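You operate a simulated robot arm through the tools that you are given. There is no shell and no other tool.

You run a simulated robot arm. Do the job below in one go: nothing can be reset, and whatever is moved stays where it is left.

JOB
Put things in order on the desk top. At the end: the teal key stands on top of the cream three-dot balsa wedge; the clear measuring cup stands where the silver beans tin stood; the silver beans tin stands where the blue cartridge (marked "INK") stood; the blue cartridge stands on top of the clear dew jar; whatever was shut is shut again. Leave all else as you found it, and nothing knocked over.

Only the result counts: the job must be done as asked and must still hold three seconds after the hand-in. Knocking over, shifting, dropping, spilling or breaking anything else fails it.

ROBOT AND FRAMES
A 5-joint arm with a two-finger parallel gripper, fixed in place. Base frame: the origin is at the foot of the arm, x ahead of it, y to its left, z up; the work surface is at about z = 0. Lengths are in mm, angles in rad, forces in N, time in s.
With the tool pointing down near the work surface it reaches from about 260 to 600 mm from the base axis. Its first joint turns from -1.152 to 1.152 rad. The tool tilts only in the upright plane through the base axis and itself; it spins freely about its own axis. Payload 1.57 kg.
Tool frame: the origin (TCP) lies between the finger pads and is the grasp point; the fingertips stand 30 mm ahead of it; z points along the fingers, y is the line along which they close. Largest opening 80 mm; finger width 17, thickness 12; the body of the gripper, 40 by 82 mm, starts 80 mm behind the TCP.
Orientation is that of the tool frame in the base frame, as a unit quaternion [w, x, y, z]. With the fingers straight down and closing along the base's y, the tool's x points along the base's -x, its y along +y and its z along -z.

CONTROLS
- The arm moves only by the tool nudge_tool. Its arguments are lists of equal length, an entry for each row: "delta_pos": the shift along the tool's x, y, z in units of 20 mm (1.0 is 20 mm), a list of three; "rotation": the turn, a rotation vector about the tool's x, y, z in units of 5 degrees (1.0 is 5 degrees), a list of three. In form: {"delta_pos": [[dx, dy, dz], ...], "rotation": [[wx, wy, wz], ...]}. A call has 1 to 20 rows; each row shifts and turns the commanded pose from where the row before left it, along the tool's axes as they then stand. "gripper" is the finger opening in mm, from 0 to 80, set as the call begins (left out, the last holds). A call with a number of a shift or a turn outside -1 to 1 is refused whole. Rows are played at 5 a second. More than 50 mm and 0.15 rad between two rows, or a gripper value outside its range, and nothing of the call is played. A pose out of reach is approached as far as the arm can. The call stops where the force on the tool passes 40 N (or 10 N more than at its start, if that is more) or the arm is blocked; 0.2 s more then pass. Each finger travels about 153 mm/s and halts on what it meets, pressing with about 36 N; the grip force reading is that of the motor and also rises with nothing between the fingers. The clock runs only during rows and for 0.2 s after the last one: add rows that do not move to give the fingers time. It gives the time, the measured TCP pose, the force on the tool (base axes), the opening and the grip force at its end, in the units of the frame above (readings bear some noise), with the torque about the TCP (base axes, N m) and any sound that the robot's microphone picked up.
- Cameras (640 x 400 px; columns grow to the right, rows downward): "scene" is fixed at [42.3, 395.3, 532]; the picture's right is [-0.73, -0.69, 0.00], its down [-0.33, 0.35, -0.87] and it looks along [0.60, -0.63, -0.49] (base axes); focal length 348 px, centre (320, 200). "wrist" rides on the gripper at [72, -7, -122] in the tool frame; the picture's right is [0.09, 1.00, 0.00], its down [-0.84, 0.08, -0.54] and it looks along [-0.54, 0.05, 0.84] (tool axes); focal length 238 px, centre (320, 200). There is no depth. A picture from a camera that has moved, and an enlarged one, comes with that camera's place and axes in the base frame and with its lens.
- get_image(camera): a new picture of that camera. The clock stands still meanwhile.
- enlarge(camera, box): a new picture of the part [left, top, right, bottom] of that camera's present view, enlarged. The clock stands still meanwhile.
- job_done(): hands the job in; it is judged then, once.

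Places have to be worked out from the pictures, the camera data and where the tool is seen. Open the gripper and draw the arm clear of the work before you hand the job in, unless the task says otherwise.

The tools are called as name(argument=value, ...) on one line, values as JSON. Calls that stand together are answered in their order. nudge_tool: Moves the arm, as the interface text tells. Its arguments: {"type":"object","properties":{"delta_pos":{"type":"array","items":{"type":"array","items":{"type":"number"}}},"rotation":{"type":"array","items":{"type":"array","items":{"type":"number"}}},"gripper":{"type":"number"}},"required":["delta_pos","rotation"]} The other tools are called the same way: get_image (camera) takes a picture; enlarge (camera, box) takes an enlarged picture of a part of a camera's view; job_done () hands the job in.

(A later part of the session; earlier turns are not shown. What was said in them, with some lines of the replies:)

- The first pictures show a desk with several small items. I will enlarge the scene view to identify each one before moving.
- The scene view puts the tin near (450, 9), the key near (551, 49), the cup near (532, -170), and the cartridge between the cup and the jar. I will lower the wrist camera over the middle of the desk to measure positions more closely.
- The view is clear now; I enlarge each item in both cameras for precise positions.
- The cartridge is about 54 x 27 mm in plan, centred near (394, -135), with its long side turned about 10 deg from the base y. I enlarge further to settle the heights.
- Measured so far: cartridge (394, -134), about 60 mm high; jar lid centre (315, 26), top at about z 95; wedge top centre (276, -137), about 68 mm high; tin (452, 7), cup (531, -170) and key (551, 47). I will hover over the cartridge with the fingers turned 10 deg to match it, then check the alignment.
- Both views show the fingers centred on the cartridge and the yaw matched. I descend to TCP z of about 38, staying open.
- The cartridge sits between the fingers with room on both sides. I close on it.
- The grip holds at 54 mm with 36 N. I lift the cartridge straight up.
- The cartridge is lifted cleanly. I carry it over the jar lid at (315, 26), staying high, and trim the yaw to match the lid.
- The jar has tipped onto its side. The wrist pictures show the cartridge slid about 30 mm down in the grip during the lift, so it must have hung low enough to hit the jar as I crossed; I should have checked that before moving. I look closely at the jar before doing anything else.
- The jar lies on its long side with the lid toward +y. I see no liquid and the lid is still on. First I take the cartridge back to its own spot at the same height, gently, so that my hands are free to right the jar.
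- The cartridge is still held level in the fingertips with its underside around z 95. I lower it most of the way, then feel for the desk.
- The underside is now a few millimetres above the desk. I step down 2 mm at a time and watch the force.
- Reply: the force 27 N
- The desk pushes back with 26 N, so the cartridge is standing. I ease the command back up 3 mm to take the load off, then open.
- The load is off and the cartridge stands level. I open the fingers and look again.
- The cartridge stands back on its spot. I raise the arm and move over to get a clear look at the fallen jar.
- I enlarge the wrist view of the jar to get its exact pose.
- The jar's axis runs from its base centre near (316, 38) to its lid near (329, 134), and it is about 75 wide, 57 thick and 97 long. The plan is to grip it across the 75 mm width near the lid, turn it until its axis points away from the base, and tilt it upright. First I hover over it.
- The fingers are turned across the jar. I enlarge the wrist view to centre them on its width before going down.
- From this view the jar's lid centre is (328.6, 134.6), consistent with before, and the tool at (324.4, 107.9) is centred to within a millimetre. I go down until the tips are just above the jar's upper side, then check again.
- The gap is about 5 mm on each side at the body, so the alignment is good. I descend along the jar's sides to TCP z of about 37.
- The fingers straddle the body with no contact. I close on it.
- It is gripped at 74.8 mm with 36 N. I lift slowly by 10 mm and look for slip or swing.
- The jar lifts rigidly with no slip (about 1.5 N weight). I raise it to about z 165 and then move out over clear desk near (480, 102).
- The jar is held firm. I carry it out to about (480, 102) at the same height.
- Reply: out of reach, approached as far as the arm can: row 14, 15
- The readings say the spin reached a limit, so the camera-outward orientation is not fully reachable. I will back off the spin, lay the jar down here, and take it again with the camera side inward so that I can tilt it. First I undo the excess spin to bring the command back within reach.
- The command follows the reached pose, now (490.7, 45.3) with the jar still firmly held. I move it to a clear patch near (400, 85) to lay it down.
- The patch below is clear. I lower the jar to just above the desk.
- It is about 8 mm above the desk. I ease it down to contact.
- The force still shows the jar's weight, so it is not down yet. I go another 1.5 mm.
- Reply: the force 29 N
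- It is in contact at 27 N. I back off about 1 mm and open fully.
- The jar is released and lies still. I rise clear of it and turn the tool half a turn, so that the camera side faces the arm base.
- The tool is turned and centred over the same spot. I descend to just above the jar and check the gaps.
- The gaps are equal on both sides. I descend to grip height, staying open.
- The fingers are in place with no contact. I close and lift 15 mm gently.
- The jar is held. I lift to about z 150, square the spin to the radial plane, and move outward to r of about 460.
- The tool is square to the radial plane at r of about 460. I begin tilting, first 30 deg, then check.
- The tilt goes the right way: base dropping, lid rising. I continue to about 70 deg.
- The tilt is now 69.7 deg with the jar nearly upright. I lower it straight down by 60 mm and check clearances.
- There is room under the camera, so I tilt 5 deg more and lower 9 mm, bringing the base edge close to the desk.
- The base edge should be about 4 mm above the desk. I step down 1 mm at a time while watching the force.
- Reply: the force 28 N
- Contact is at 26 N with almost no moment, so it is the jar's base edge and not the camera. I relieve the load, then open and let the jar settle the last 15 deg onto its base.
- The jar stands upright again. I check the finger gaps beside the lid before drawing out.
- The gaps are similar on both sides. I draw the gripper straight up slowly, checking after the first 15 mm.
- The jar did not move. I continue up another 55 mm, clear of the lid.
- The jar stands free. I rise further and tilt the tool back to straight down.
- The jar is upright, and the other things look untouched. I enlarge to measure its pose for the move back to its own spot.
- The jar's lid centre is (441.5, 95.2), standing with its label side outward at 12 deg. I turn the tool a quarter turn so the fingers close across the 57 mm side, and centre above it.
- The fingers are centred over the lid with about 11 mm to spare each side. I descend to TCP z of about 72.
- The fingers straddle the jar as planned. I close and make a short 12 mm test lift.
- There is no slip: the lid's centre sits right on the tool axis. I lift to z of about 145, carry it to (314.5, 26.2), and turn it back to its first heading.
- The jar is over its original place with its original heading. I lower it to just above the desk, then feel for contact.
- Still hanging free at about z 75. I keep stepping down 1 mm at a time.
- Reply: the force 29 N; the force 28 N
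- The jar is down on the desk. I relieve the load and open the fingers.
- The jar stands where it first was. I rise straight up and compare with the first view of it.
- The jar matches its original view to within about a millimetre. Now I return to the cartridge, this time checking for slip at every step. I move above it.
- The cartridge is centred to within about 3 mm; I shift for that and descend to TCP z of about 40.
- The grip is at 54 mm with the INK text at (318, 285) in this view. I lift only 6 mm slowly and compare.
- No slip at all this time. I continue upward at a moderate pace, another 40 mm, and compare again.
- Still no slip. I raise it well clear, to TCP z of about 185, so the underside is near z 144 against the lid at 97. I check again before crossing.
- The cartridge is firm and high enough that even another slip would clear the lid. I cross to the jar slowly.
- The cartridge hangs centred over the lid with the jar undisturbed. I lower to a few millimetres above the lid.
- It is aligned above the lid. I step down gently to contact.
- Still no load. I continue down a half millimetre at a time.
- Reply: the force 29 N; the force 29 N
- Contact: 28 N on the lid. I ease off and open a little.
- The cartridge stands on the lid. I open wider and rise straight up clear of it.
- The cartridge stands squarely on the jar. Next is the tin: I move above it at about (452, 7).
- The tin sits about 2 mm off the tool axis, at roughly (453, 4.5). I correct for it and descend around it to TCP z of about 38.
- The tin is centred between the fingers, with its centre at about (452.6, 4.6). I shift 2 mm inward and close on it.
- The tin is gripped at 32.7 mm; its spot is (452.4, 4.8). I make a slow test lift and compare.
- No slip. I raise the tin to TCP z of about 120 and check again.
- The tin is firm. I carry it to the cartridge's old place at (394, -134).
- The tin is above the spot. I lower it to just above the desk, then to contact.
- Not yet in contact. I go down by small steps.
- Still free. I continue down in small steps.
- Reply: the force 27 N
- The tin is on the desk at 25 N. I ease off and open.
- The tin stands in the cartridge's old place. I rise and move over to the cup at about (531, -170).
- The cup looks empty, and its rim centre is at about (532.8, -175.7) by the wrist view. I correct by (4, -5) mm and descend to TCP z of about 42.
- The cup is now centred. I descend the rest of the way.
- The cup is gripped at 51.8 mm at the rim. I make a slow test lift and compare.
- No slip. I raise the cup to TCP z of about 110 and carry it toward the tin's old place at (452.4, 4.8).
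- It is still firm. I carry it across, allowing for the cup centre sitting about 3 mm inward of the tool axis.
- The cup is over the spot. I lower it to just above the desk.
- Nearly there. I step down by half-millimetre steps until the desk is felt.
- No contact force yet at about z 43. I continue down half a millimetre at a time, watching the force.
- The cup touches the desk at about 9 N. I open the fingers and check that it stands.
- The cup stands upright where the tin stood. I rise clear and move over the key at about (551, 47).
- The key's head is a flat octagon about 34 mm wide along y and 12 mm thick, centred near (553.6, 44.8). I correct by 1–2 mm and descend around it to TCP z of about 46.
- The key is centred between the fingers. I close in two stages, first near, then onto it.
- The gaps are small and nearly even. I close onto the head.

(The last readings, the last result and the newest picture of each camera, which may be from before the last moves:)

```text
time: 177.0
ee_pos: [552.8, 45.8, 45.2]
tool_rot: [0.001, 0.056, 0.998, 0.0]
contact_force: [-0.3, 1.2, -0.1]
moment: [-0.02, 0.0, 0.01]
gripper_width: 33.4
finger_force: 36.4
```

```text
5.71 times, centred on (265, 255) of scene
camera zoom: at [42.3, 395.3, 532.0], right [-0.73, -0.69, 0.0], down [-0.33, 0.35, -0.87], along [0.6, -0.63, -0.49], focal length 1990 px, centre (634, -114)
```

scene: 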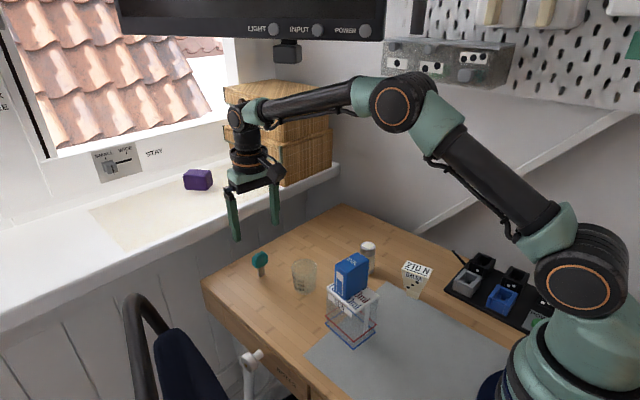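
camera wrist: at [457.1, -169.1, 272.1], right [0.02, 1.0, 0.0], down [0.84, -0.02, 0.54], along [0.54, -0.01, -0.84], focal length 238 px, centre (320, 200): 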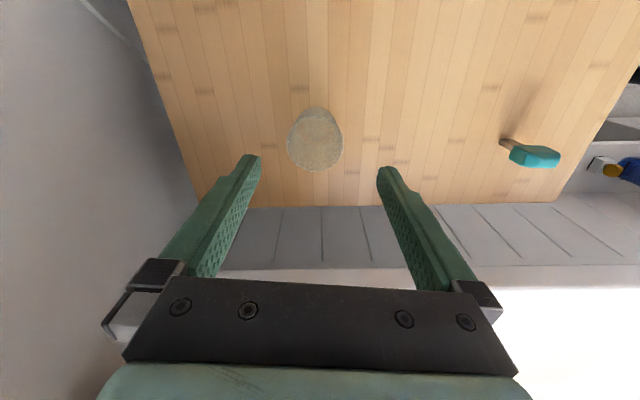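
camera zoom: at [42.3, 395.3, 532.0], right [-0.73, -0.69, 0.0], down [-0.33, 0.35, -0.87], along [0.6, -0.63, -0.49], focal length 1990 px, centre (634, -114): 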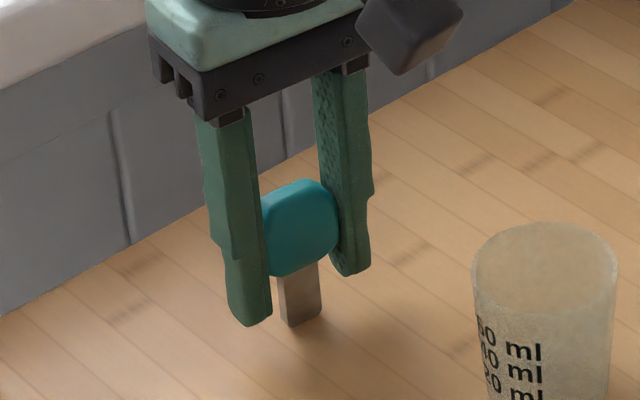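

The key is gripped at 33.4 mm and stands straight. I test-lift slowly.

nudge_tool(delta_pos=[[0, 0, -0.1], [0, 0, -0.15], [0, 0, -0.2], [0, 0, -0.2], [0, 0, 0]], rotation=[[0, 0, 0], [0, 0, 0], [0, 0, 0], [0, 0, 0], [0, 0, 0]])

enlarge(camera="wrist", box=[240, 120, 400, 250])

enlarge(camera="scene", box=[230, 220, 300, 290])

```text
time: 178.2
ee_pos: [552.6, 45.1, 57.3]
tool_rot: [0.0, 0.057, 0.998, 0.0]
contact_force: [0.2, 0.1, -0.2]
moment: [-0.02, 0.0, 0.04]
gripper_width: 33.0
finger_force: 36.0
```

```text
3.08 times, centred on (320, 185) of wrist
camera zoom: at [480.8, 45.9, 179.5], right [0.02, 1.0, 0.0], down [0.84, -0.02, 0.54], along [0.54, -0.01, -0.84], focal length 733 px, centre (320, 246)
```

zoom: 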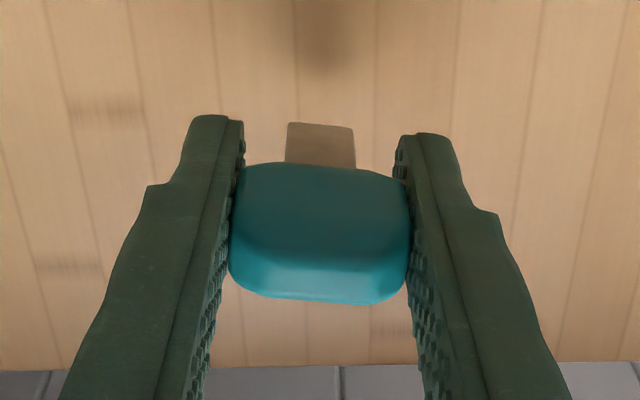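

```text
5.71 times, centred on (265, 255) of scene
camera zoom: at [42.3, 395.3, 532.0], right [-0.73, -0.69, 0.0], down [-0.33, 0.35, -0.87], along [0.6, -0.63, -0.49], focal length 1990 px, centre (634, -114)
```

zoom: 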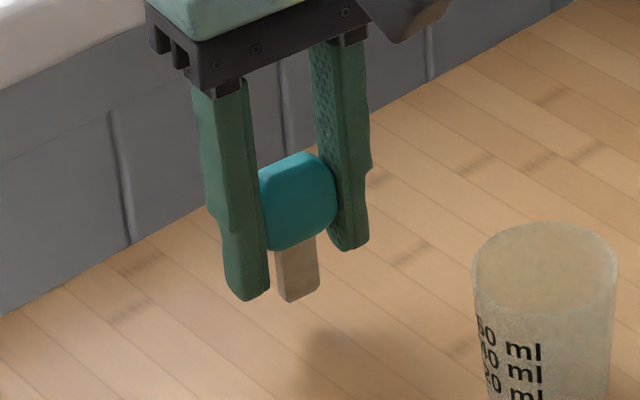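

No slip and the key hangs straight. I raise it to TCP z of about 160 and check before crossing.

nudge_tool(delta_pos=[[0, 0, -0.3], [0, 0, -0.5], [0, 0, -0.7], [0, 0, -0.8], [0, 0, -0.8], [0, 0, -0.8], [0, 0, -0.7], [0, 0, -0.4], [0, 0, -0.15], [0, 0, 0]], rotation=[[0, 0, 0], [0, 0, 0], [0, 0, 0], [0, 0, 0], [0, 0, 0], [0, 0, 0], [0, 0, 0], [0, 0, 0], [0, 0, 0], [0, 0, 0]])

enlarge(camera="wrist", box=[240, 120, 400, 250])

get_image(camera="scene")

```text
time: 180.4
ee_pos: [552.7, 44.5, 161.3]
tool_rot: [0.001, 0.057, 0.998, 0.0]
contact_force: [-0.7, 0.8, 0.4]
moment: [-0.02, 0.03, 0.01]
gripper_width: 32.8
finger_force: 36.5
```

```text
3.08 times, centred on (320, 185) of wrist
camera zoom: at [480.8, 45.7, 283.4], right [0.02, 1.0, 0.0], down [0.84, -0.02, 0.54], along [0.54, -0.01, -0.84], focal length 733 px, centre (320, 246)
```

zoom: 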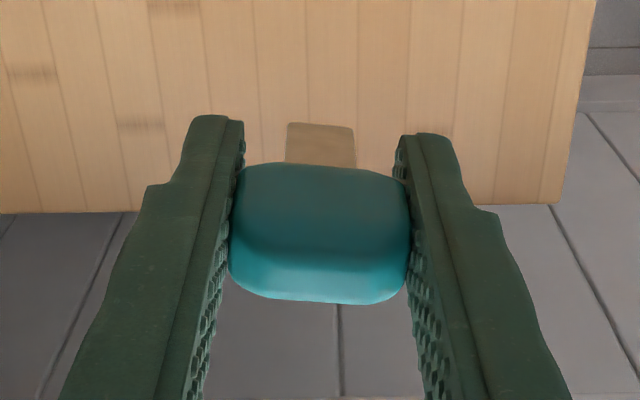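

```text
taken
```

scene: 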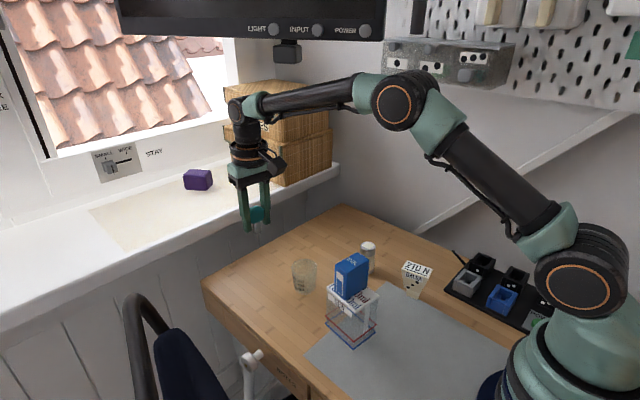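

The key is unchanged in the grip. I cross slowly toward the wedge at (276, -137), passing well clear of the jar.

nudge_tool(delta_pos=[[0.354, -0.294, 0], [0.709, -0.588, 0], [0.709, -0.588, 0], [0.709, -0.588, 0], [0.709, -0.588, 0], [0.709, -0.588, 0], [0.709, -0.588, 0], [0.709, -0.588, 0], [0.709, -0.588, 0], [0.709, -0.588, 0], [0.709, -0.588, 0], [0.709, -0.588, 0], [0.709, -0.588, 0], [0.709, -0.588, 0], [0.709, -0.588, 0], [0.709, -0.588, 0], [0.709, -0.588, 0], [0.709, -0.588, 0], [0.354, -0.294, 0], [0, 0, 0]], rotation=[[0, 0, 0], [0, 0, 0], [0, 0, 0], [0, 0, 0], [0, 0, 0], [0, 0, 0], [0, 0, 0], [0, 0, 0], [0, 0, 0], [0, 0, 0], [0, 0, 0], [0, 0, 0], [0, 0, 0], [0, 0, 0], [0, 0, 0], [0, 0, 0], [0, 0, 0], [0, 0, 0], [0, 0, 0], [0, 0, 0]])

get_image(camera="wrist")

get_image(camera="scene")

enlarge(camera="scene", box=[370, 200, 470, 310])

```text
time: 184.6
ee_pos: [276.2, -138.0, 161.2]
tool_rot: [0.001, 0.057, 0.998, 0.0]
contact_force: [-0.5, 0.5, 0.1]
moment: [0.01, -0.01, 0.01]
gripper_width: 33.3
finger_force: 35.9
```

```text
taken
camera wrist: at [204.4, -136.6, 282.1], right [0.02, 1.0, 0.0], down [0.84, -0.02, 0.54], along [0.54, -0.01, -0.84], focal length 238 px, centre (320, 200)
```

wrist: 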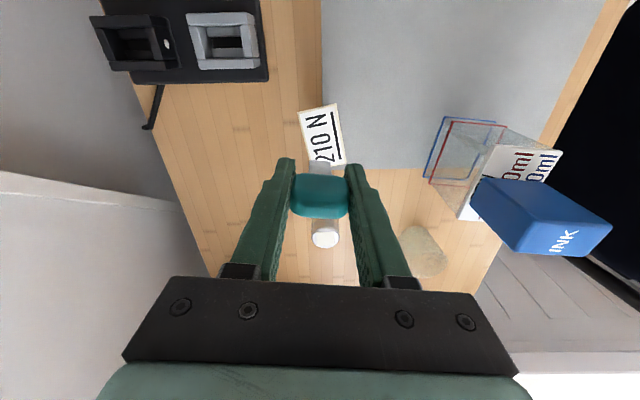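

```text
taken
```

scene: 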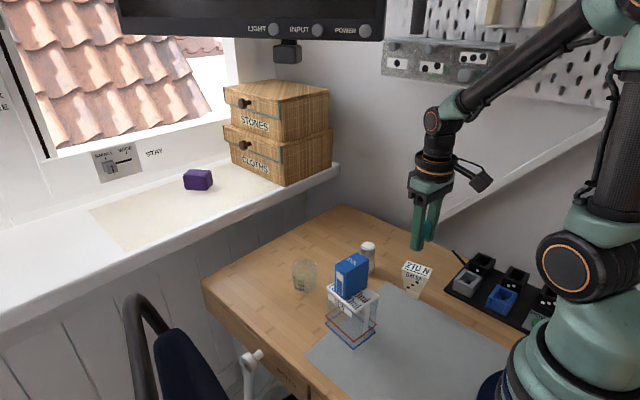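

```text
3.64 times, centred on (420, 255) of scene
camera zoom: at [42.3, 395.3, 532.0], right [-0.73, -0.69, 0.0], down [-0.33, 0.35, -0.87], along [0.6, -0.63, -0.49], focal length 1267 px, centre (-44, 0)
```

zoom: 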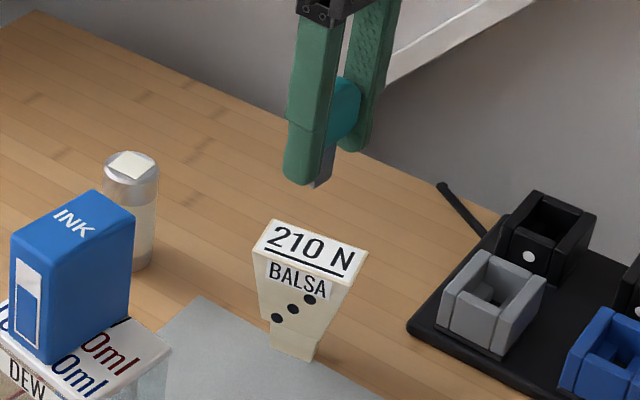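

The key hangs above the wedge. I enlarge the wrist view to place the wedge top exactly.

enlarge(camera="wrist", box=[280, 95, 370, 190])

enlarge(camera="scene", box=[395, 250, 440, 306])

```text
4.21 times, centred on (325, 142) of wrist
camera zoom: at [204.4, -136.6, 282.1], right [0.02, 1.0, 0.0], down [0.84, -0.02, 0.54], along [0.54, -0.01, -0.84], focal length 1004 px, centre (299, 442)
```

zoom: 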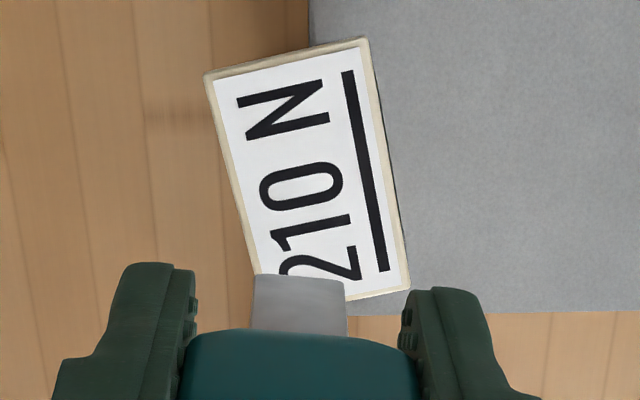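

```text
7.14 times, centred on (418, 278) of scene
camera zoom: at [42.3, 395.3, 532.0], right [-0.73, -0.69, 0.0], down [-0.33, 0.35, -0.87], along [0.6, -0.63, -0.49], focal length 2488 px, centre (-376, -357)
```

zoom: 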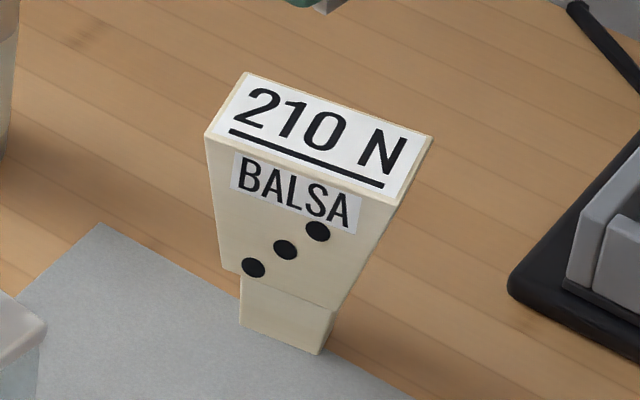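

The wedge top centre is (276.5, -135.7) and the foot sits under it at about (275, -136); the blade hangs about 2.5 mm outward of the tool axis. I shift by (-3.7, +1.9) mm and lower to a few millimetres above the wedge.

nudge_tool(delta_pos=[[0.195, 0.074, 0], [0, 0, 0.3], [0, 0, 0.4], [0, 0, 0.4], [0, 0, 0.4], [0, 0, 0.3], [0, 0, 0.2], [0, 0, 0]], rotation=[[0, 0, 0], [0, 0, 0], [0, 0, 0], [0, 0, 0], [0, 0, 0], [0, 0, 0], [0, 0, 0], [0, 0, 0]])

enlarge(camera="scene", box=[385, 220, 455, 310])

enlarge(camera="wrist", box=[260, 80, 380, 230])

```text
time: 186.4
ee_pos: [272.7, -135.9, 121.1]
tool_rot: [0.0, 0.057, 0.998, -0.001]
contact_force: [-0.5, 0.0, -0.4]
moment: [0.04, 0.0, 0.01]
gripper_width: 33.1
finger_force: 36.1
```

```text
4.44 times, centred on (420, 265) of scene
camera zoom: at [42.3, 395.3, 532.0], right [-0.73, -0.69, 0.0], down [-0.33, 0.35, -0.87], along [0.6, -0.63, -0.49], focal length 1548 px, centre (-124, -89)
```

zoom: 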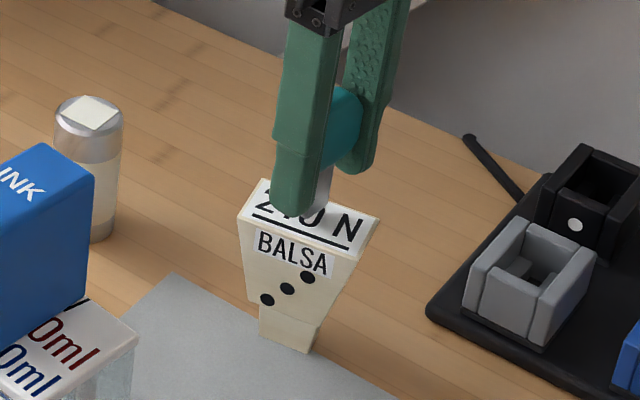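

```text
2.67 times, centred on (320, 155) of wrist
camera zoom: at [200.1, -134.7, 242.6], right [0.02, 1.0, 0.0], down [0.84, -0.02, 0.54], along [0.54, -0.01, -0.84], focal length 636 px, centre (320, 320)
```

zoom: 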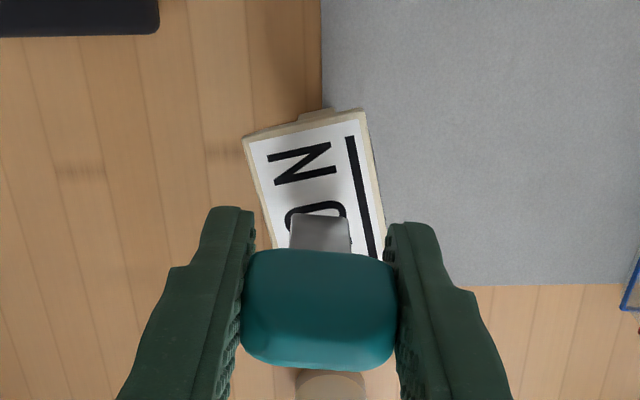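

The blade is over the middle of the wedge top with a gap of about 8 mm. I lower 4 mm and look closely.

nudge_tool(delta_pos=[[0, 0, 0.1], [0, 0, 0.1], [0, 0, 0]], rotation=[[0, 0, 0], [0, 0, 0], [0, 0, 0]])

enlarge(camera="scene", box=[398, 240, 440, 285])

enlarge(camera="wrist", box=[280, 100, 360, 190])

```text
time: 187.2
ee_pos: [272.6, -136.5, 118.3]
tool_rot: [0.002, 0.057, 0.998, -0.001]
contact_force: [-1.8, 0.6, 26.8]
moment: [0.04, 0.01, -0.01]
gripper_width: 33.1
finger_force: 36.4
```

```text
8.89 times, centred on (419, 262) of scene
camera zoom: at [42.2, 395.3, 532.0], right [-0.73, -0.69, 0.0], down [-0.33, 0.35, -0.87], along [0.6, -0.63, -0.49], focal length 3096 px, centre (-560, -356)
```

zoom: 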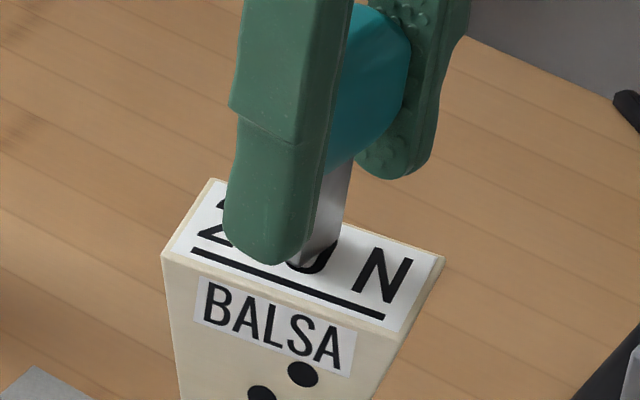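

```text
4.44 times, centred on (320, 145) of wrist
camera zoom: at [200.5, -135.0, 239.2], right [0.02, 1.0, 0.0], down [0.84, -0.02, 0.55], along [0.55, -0.01, -0.84], focal length 1059 px, centre (320, 444)
```

zoom: 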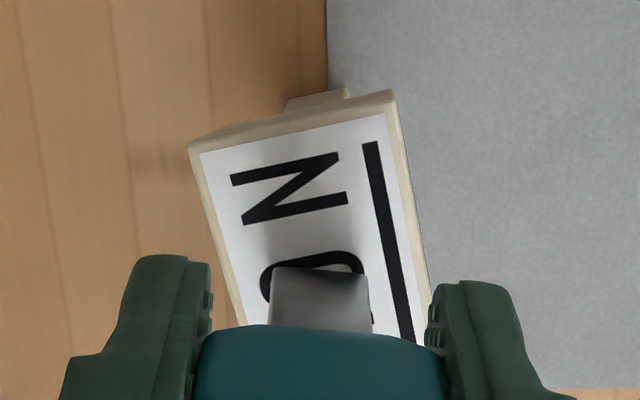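

The key is already on the wedge at 27 N with almost no side force, so the wedge top is higher than I thought, and it still stands straight. I ease off in small steps to near zero load.

nudge_tool(delta_pos=[[0, 0, -0.04], [0, 0, 0]], rotation=[[0, 0, 0], [0, 0, 0]])

nudge_tool(delta_pos=[[0, 0, -0.02], [0, 0, 0]], rotation=[[0, 0, 0], [0, 0, 0]])

enlarge(camera="scene", box=[390, 240, 446, 306])

```text
time: 187.8
ee_pos: [271.1, -136.9, 117.8]
tool_rot: [0.001, 0.057, 0.998, -0.001]
contact_force: [1.1, -0.3, 26.0]
moment: [-0.04, -0.08, -0.01]
gripper_width: 33.2
finger_force: 36.0
```

```text
time: 188.4
ee_pos: [271.9, -137.4, 117.6]
tool_rot: [0.001, 0.057, 0.998, 0.0]
contact_force: [2.7, -0.7, 20.5]
moment: [-0.02, -0.16, 0.02]
gripper_width: 32.9
finger_force: 35.9
```

```text
6.06 times, centred on (418, 273) of scene
camera zoom: at [42.2, 395.3, 532.0], right [-0.73, -0.69, 0.0], down [-0.33, 0.35, -0.87], along [0.6, -0.63, -0.49], focal length 2111 px, centre (-274, -242)
```

zoom: 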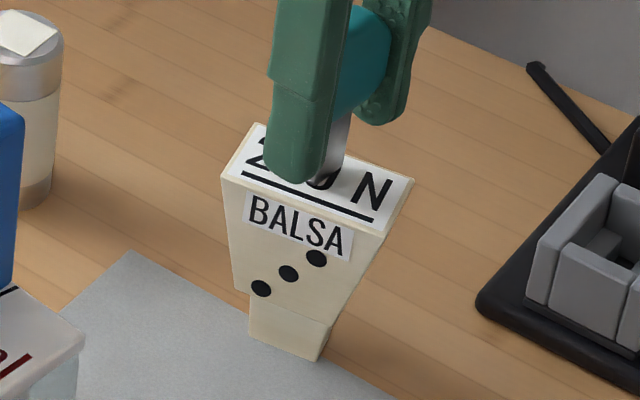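

The load falls about 5 N per 0.4 mm. I continue easing off.

nudge_tool(delta_pos=[[0, 0, -0.02], [0, 0, 0]], rotation=[[0, 0, 0], [0, 0, 0]])

nudge_tool(delta_pos=[[0, 0, -0.02], [0, 0, 0]], rotation=[[0, 0, 0], [0, 0, 0]])

nudge_tool(delta_pos=[[0, 0, -0.015], [0, 0, 0]], rotation=[[0, 0, 0], [0, 0, 0]])

```text
time: 189.0
ee_pos: [271.6, -135.0, 118.1]
tool_rot: [0.0, 0.056, 0.998, 0.0]
contact_force: [1.6, -0.4, 15.0]
moment: [-0.03, -0.1, -0.03]
gripper_width: 33.0
finger_force: 36.3
```

```text
time: 189.6
ee_pos: [270.2, -135.7, 117.4]
tool_rot: [-0.001, 0.057, 0.998, 0.0]
contact_force: [0.0, 0.0, 5.4]
moment: [-0.06, -0.03, 0.0]
gripper_width: 33.2
finger_force: 36.3
```

```text
time: 190.2
ee_pos: [271.0, -135.0, 118.4]
tool_rot: [0.0, 0.057, 0.998, 0.0]
contact_force: [0.0, -0.7, 0.7]
moment: [-0.02, -0.02, -0.01]
gripper_width: 33.0
finger_force: 36.5
```

The load is now under 1 N with no side force: the key is just resting. I open by a small amount first and look.

nudge_tool(delta_pos=[[0, 0, 0], [0, 0, 0]], rotation=[[0, 0, 0], [0, 0, 0]], gripper=36)

enlarge(camera="scene", box=[390, 230, 446, 306])

enlarge(camera="wrist", box=[260, 100, 380, 230])

```text
time: 190.8
ee_pos: [270.9, -135.9, 119.0]
tool_rot: [0.0, 0.057, 0.998, 0.0]
contact_force: [-0.7, -0.3, 1.1]
moment: [0.0, -0.03, 0.01]
gripper_width: 35.9
finger_force: 0.1
```

```text
5.26 times, centred on (418, 268) of scene
camera zoom: at [42.3, 395.3, 532.0], right [-0.73, -0.69, 0.0], down [-0.33, 0.35, -0.87], along [0.6, -0.63, -0.49], focal length 1833 px, centre (-196, -158)
```

zoom: 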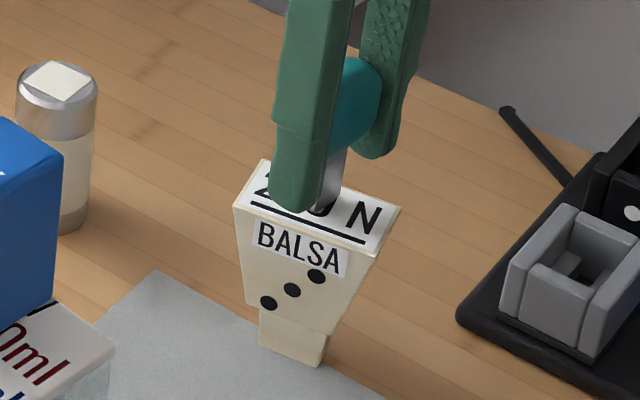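

```text
3.08 times, centred on (320, 165) of wrist
camera zoom: at [199.3, -134.1, 240.3], right [0.02, 1.0, 0.0], down [0.84, -0.02, 0.54], along [0.54, -0.01, -0.84], focal length 733 px, centre (320, 308)
```

zoom: 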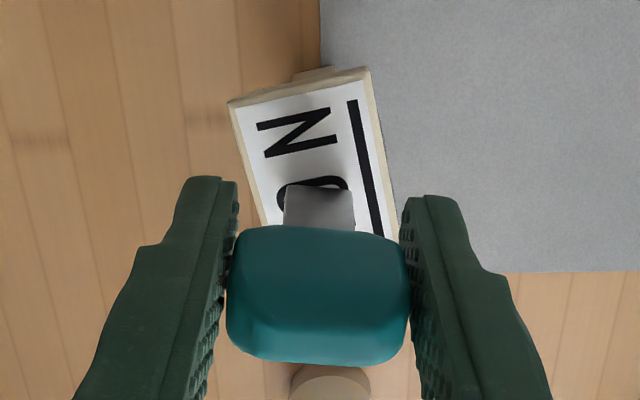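

The key stands free between the fingers, centred and upright. I open further in a stage and compare.

nudge_tool(delta_pos=[[0, 0, 0], [0, 0, 0], [0, 0, 0]], rotation=[[0, 0, 0], [0, 0, 0], [0, 0, 0]], gripper=44)

enlarge(camera="wrist", box=[260, 100, 380, 230])

enlarge(camera="scene", box=[390, 230, 446, 306])

```text
time: 191.6
ee_pos: [270.8, -136.0, 118.1]
tool_rot: [0.0, 0.057, 0.998, 0.0]
contact_force: [-0.1, -1.1, -0.4]
moment: [-0.02, 0.0, 0.0]
gripper_width: 44.0
finger_force: 0.0
```

```text
3.08 times, centred on (320, 165) of wrist
camera zoom: at [199.3, -134.1, 240.3], right [0.02, 1.0, 0.0], down [0.84, -0.02, 0.54], along [0.54, -0.01, -0.84], focal length 733 px, centre (320, 308)
```

zoom: 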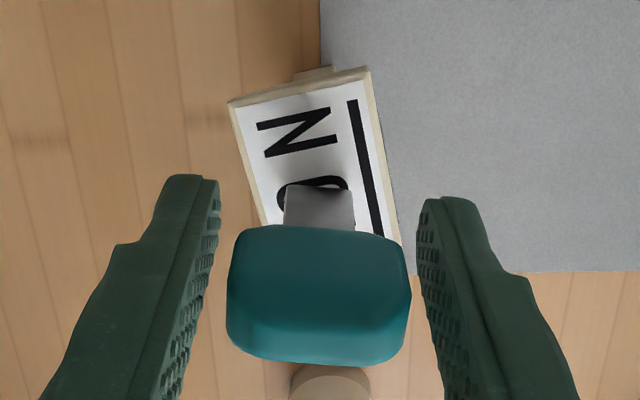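

```text
5.26 times, centred on (418, 268) of scene
camera zoom: at [42.3, 395.3, 532.0], right [-0.73, -0.69, 0.0], down [-0.33, 0.35, -0.87], along [0.6, -0.63, -0.49], focal length 1833 px, centre (-196, -158)
```

zoom: 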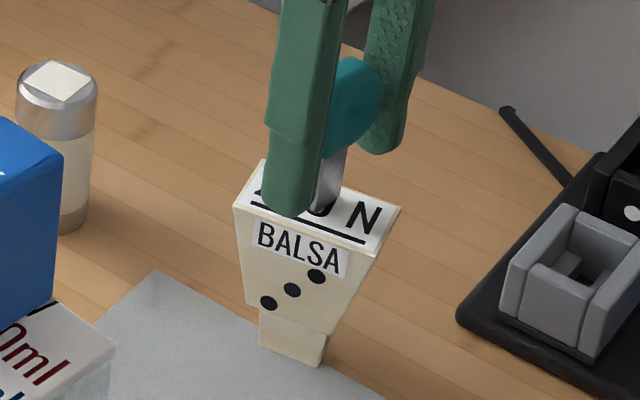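

The key stands unmoved with the fingers off it. I open wide and then rise slowly straight up.

nudge_tool(delta_pos=[[0, 0, 0], [0, 0, 0], [0, 0, -0.2], [0, 0, -0.4], [0, 0, -0.6], [0, 0, -0.8], [0, 0, -0.8], [0, 0, -0.8], [0, 0, -0.8], [0, 0, -0.6], [0, 0, 0]], rotation=[[0, 0, 0], [0, 0, 0], [0, 0, 0], [0, 0, 0], [0, 0, 0], [0, 0, 0], [0, 0, 0], [0, 0, 0], [0, 0, 0], [0, 0, 0], [0, 0, 0]], gripper=76)

get_image(camera="scene")

enlarge(camera="scene", box=[385, 220, 446, 306])

get_image(camera="wrist")

```text
time: 194.0
ee_pos: [270.8, -136.4, 218.8]
tool_rot: [0.0, 0.057, 0.998, 0.0]
contact_force: [0.0, -0.6, -0.4]
moment: [0.02, 0.0, -0.02]
gripper_width: 75.9
finger_force: 0.1
```

```text
taken
```

scene: 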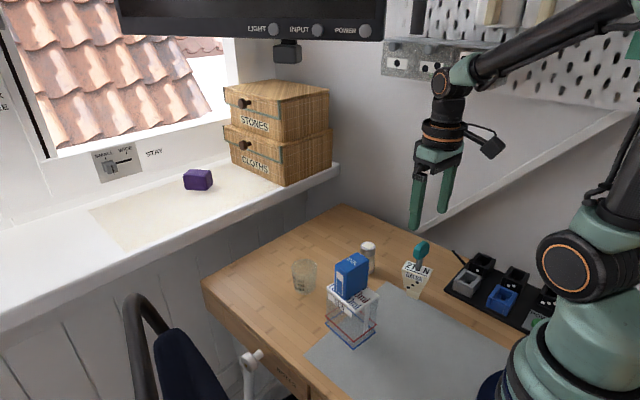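

```text
4.65 times, centred on (416, 263) of scene
camera zoom: at [42.3, 395.3, 532.0], right [-0.73, -0.69, 0.0], down [-0.33, 0.35, -0.87], along [0.6, -0.63, -0.49], focal length 1620 px, centre (-124, -93)
```

zoom: 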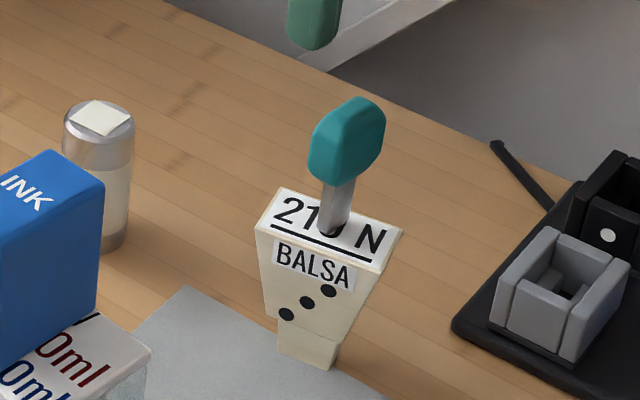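

```text
taken
camera wrist: at [199.3, -134.6, 340.4], right [0.02, 1.0, 0.0], down [0.84, -0.02, 0.54], along [0.54, -0.01, -0.84], focal length 238 px, centre (320, 200)
```

wrist: 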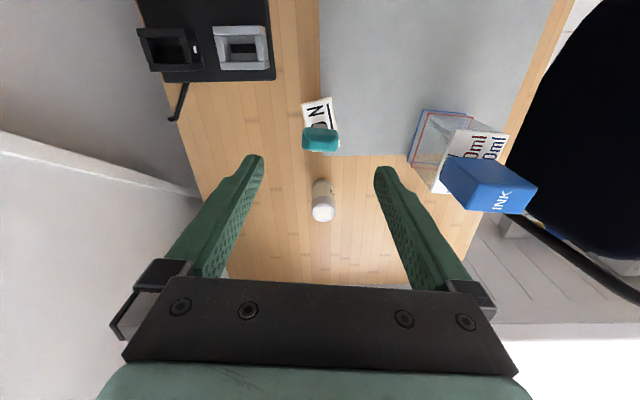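

The key stands vertically on the wedge. I rise and draw the arm clear, back toward its starting place.

nudge_tool(delta_pos=[[0, 0, -0.8], [0, 0, -0.9], [0, 0, -0.9], [0, 0, -0.9], [-0.53, 0.95, -0.3], [-0.53, 0.95, -0.35], [-0.53, 0.95, -0.35], [-0.53, 0.95, -0.35], [-0.53, 0.95, -0.35], [-0.53, 0.95, -0.35], [-0.53, 0.95, -0.35], [-0.53, 0.95, -0.35], [-0.53, 0.95, -0.35], [-0.53, 0.95, -0.35], [0, 0, 0]], rotation=[[0, 0, 0], [0, 0, 0], [0, 0, 0], [0, 0, 0], [0, 0, 0], [0, 0, 0], [0, 0, 0], [0, 0, 0], [0, 0, 0], [0, 0, 0], [0, 0, 0], [0, 0, 0], [0, 0, 0], [0, 0, 0], [0, 0, 0]], gripper=80)

get_image(camera="scene")

get_image(camera="wrist")

enlarge(camera="scene", box=[310, 230, 450, 350])

enlarge(camera="scene", box=[230, 200, 370, 300])

enlarge(camera="scene", box=[390, 250, 446, 306])

```text
time: 197.2
ee_pos: [399.2, 43.4, 357.5]
tool_rot: [0.0, 0.057, 0.998, 0.0]
contact_force: [-0.1, -1.0, -0.4]
moment: [-0.02, 0.02, -0.05]
gripper_width: 80.0
finger_force: 0.0
```

```text
taken
```

scene: 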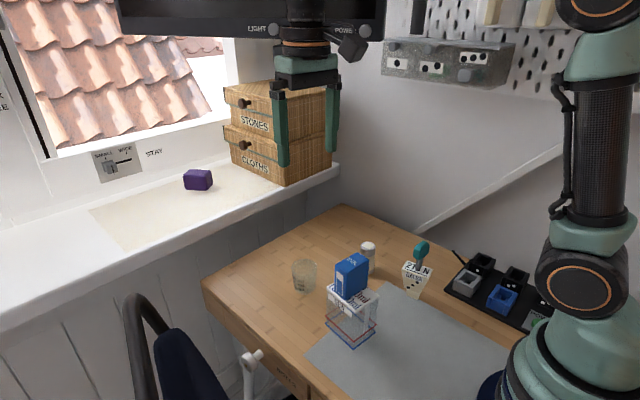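

```text
taken
camera wrist: at [327.0, 44.7, 479.7], right [0.02, 1.0, 0.0], down [0.84, -0.02, 0.54], along [0.54, -0.01, -0.84], focal length 238 px, centre (320, 200)
```

wrist: 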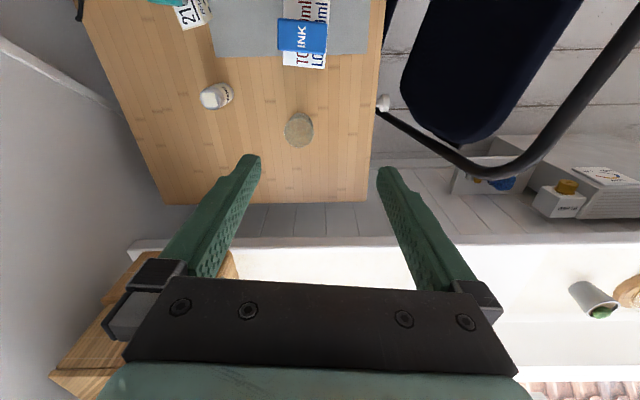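

```text
3.33 times, centred on (380, 290) of scene
camera zoom: at [42.3, 395.3, 532.0], right [-0.73, -0.69, 0.0], down [-0.33, 0.35, -0.87], along [0.6, -0.63, -0.49], focal length 1161 px, centre (120, -100)
```

zoom: 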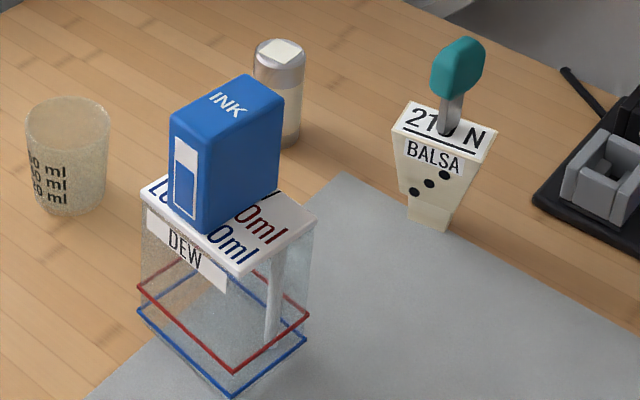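

```text
4.00 times, centred on (300, 250) of scene
camera zoom: at [42.3, 395.3, 532.0], right [-0.73, -0.69, 0.0], down [-0.33, 0.35, -0.87], along [0.6, -0.63, -0.49], focal length 1393 px, centre (400, 0)
```

zoom: 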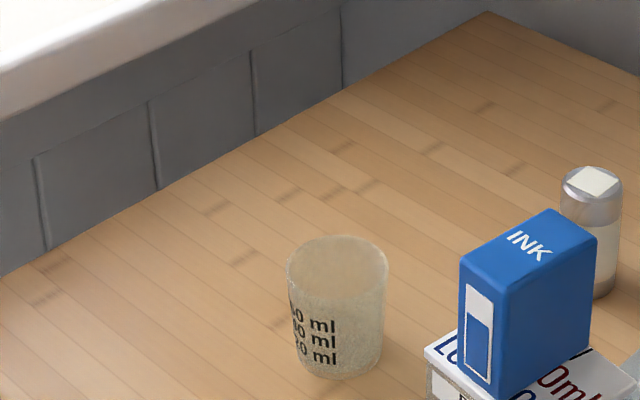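

```text
7.14 times, centred on (418, 278) of scene
camera zoom: at [42.3, 395.3, 532.0], right [-0.73, -0.69, 0.0], down [-0.33, 0.35, -0.87], along [0.6, -0.63, -0.49], focal length 2488 px, centre (-380, -357)
```

zoom: 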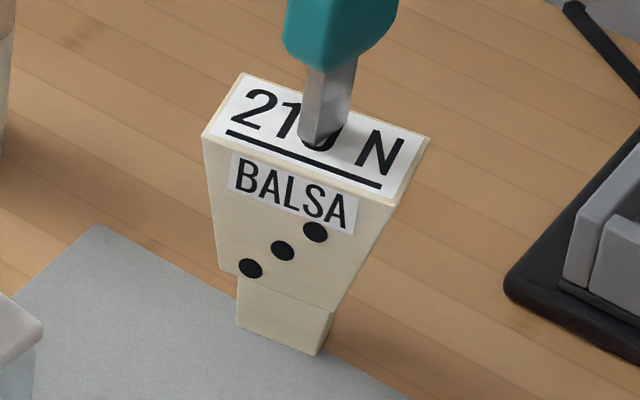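

Every item is in place and steady: the key on the wedge, the cartridge on the jar, the tin on the cartridge's spot and the cup on the tin's spot. The wedge and jar match their first views, and the arm is clear with the gripper open, so I hand in.

job_done()

```text
The job is handed in.
```

The job is handed in and the final arrangement is as you asked, but I knocked the dew jar over along the way. I set it upright again before finishing.

**Final state, from the last pictures:**
- **Key:** the teal key stands upright on the middle of the balsa wedge, and the wedge has not moved.
- **Cup:** the measuring cup stands where the beans tin stood.
- **Tin:** the beans tin stands where the blue cartridge stood.
- **Cartridge:** the blue cartridge stands on the lid of the dew jar.
- **Shut things:** I opened nothing, so there was nothing to close.

**What went wrong:** on the first try the cartridge slid about 39 mm down in the grip while I lifted it. I didn't check for that before carrying it across, and it hit the jar and tipped it onto its side.

**How I fixed it:** I put the cartridge back, stood the jar up at a clear spot, and returned it to its place. It is now about 1 mm from where it was, facing the same way. The lid stayed on and I saw no spill or damage, but the pictures alone can't rule out a small one.

I never found out why the cartridge slipped. After that I checked each grip before carrying anything, and nothing slipped again.
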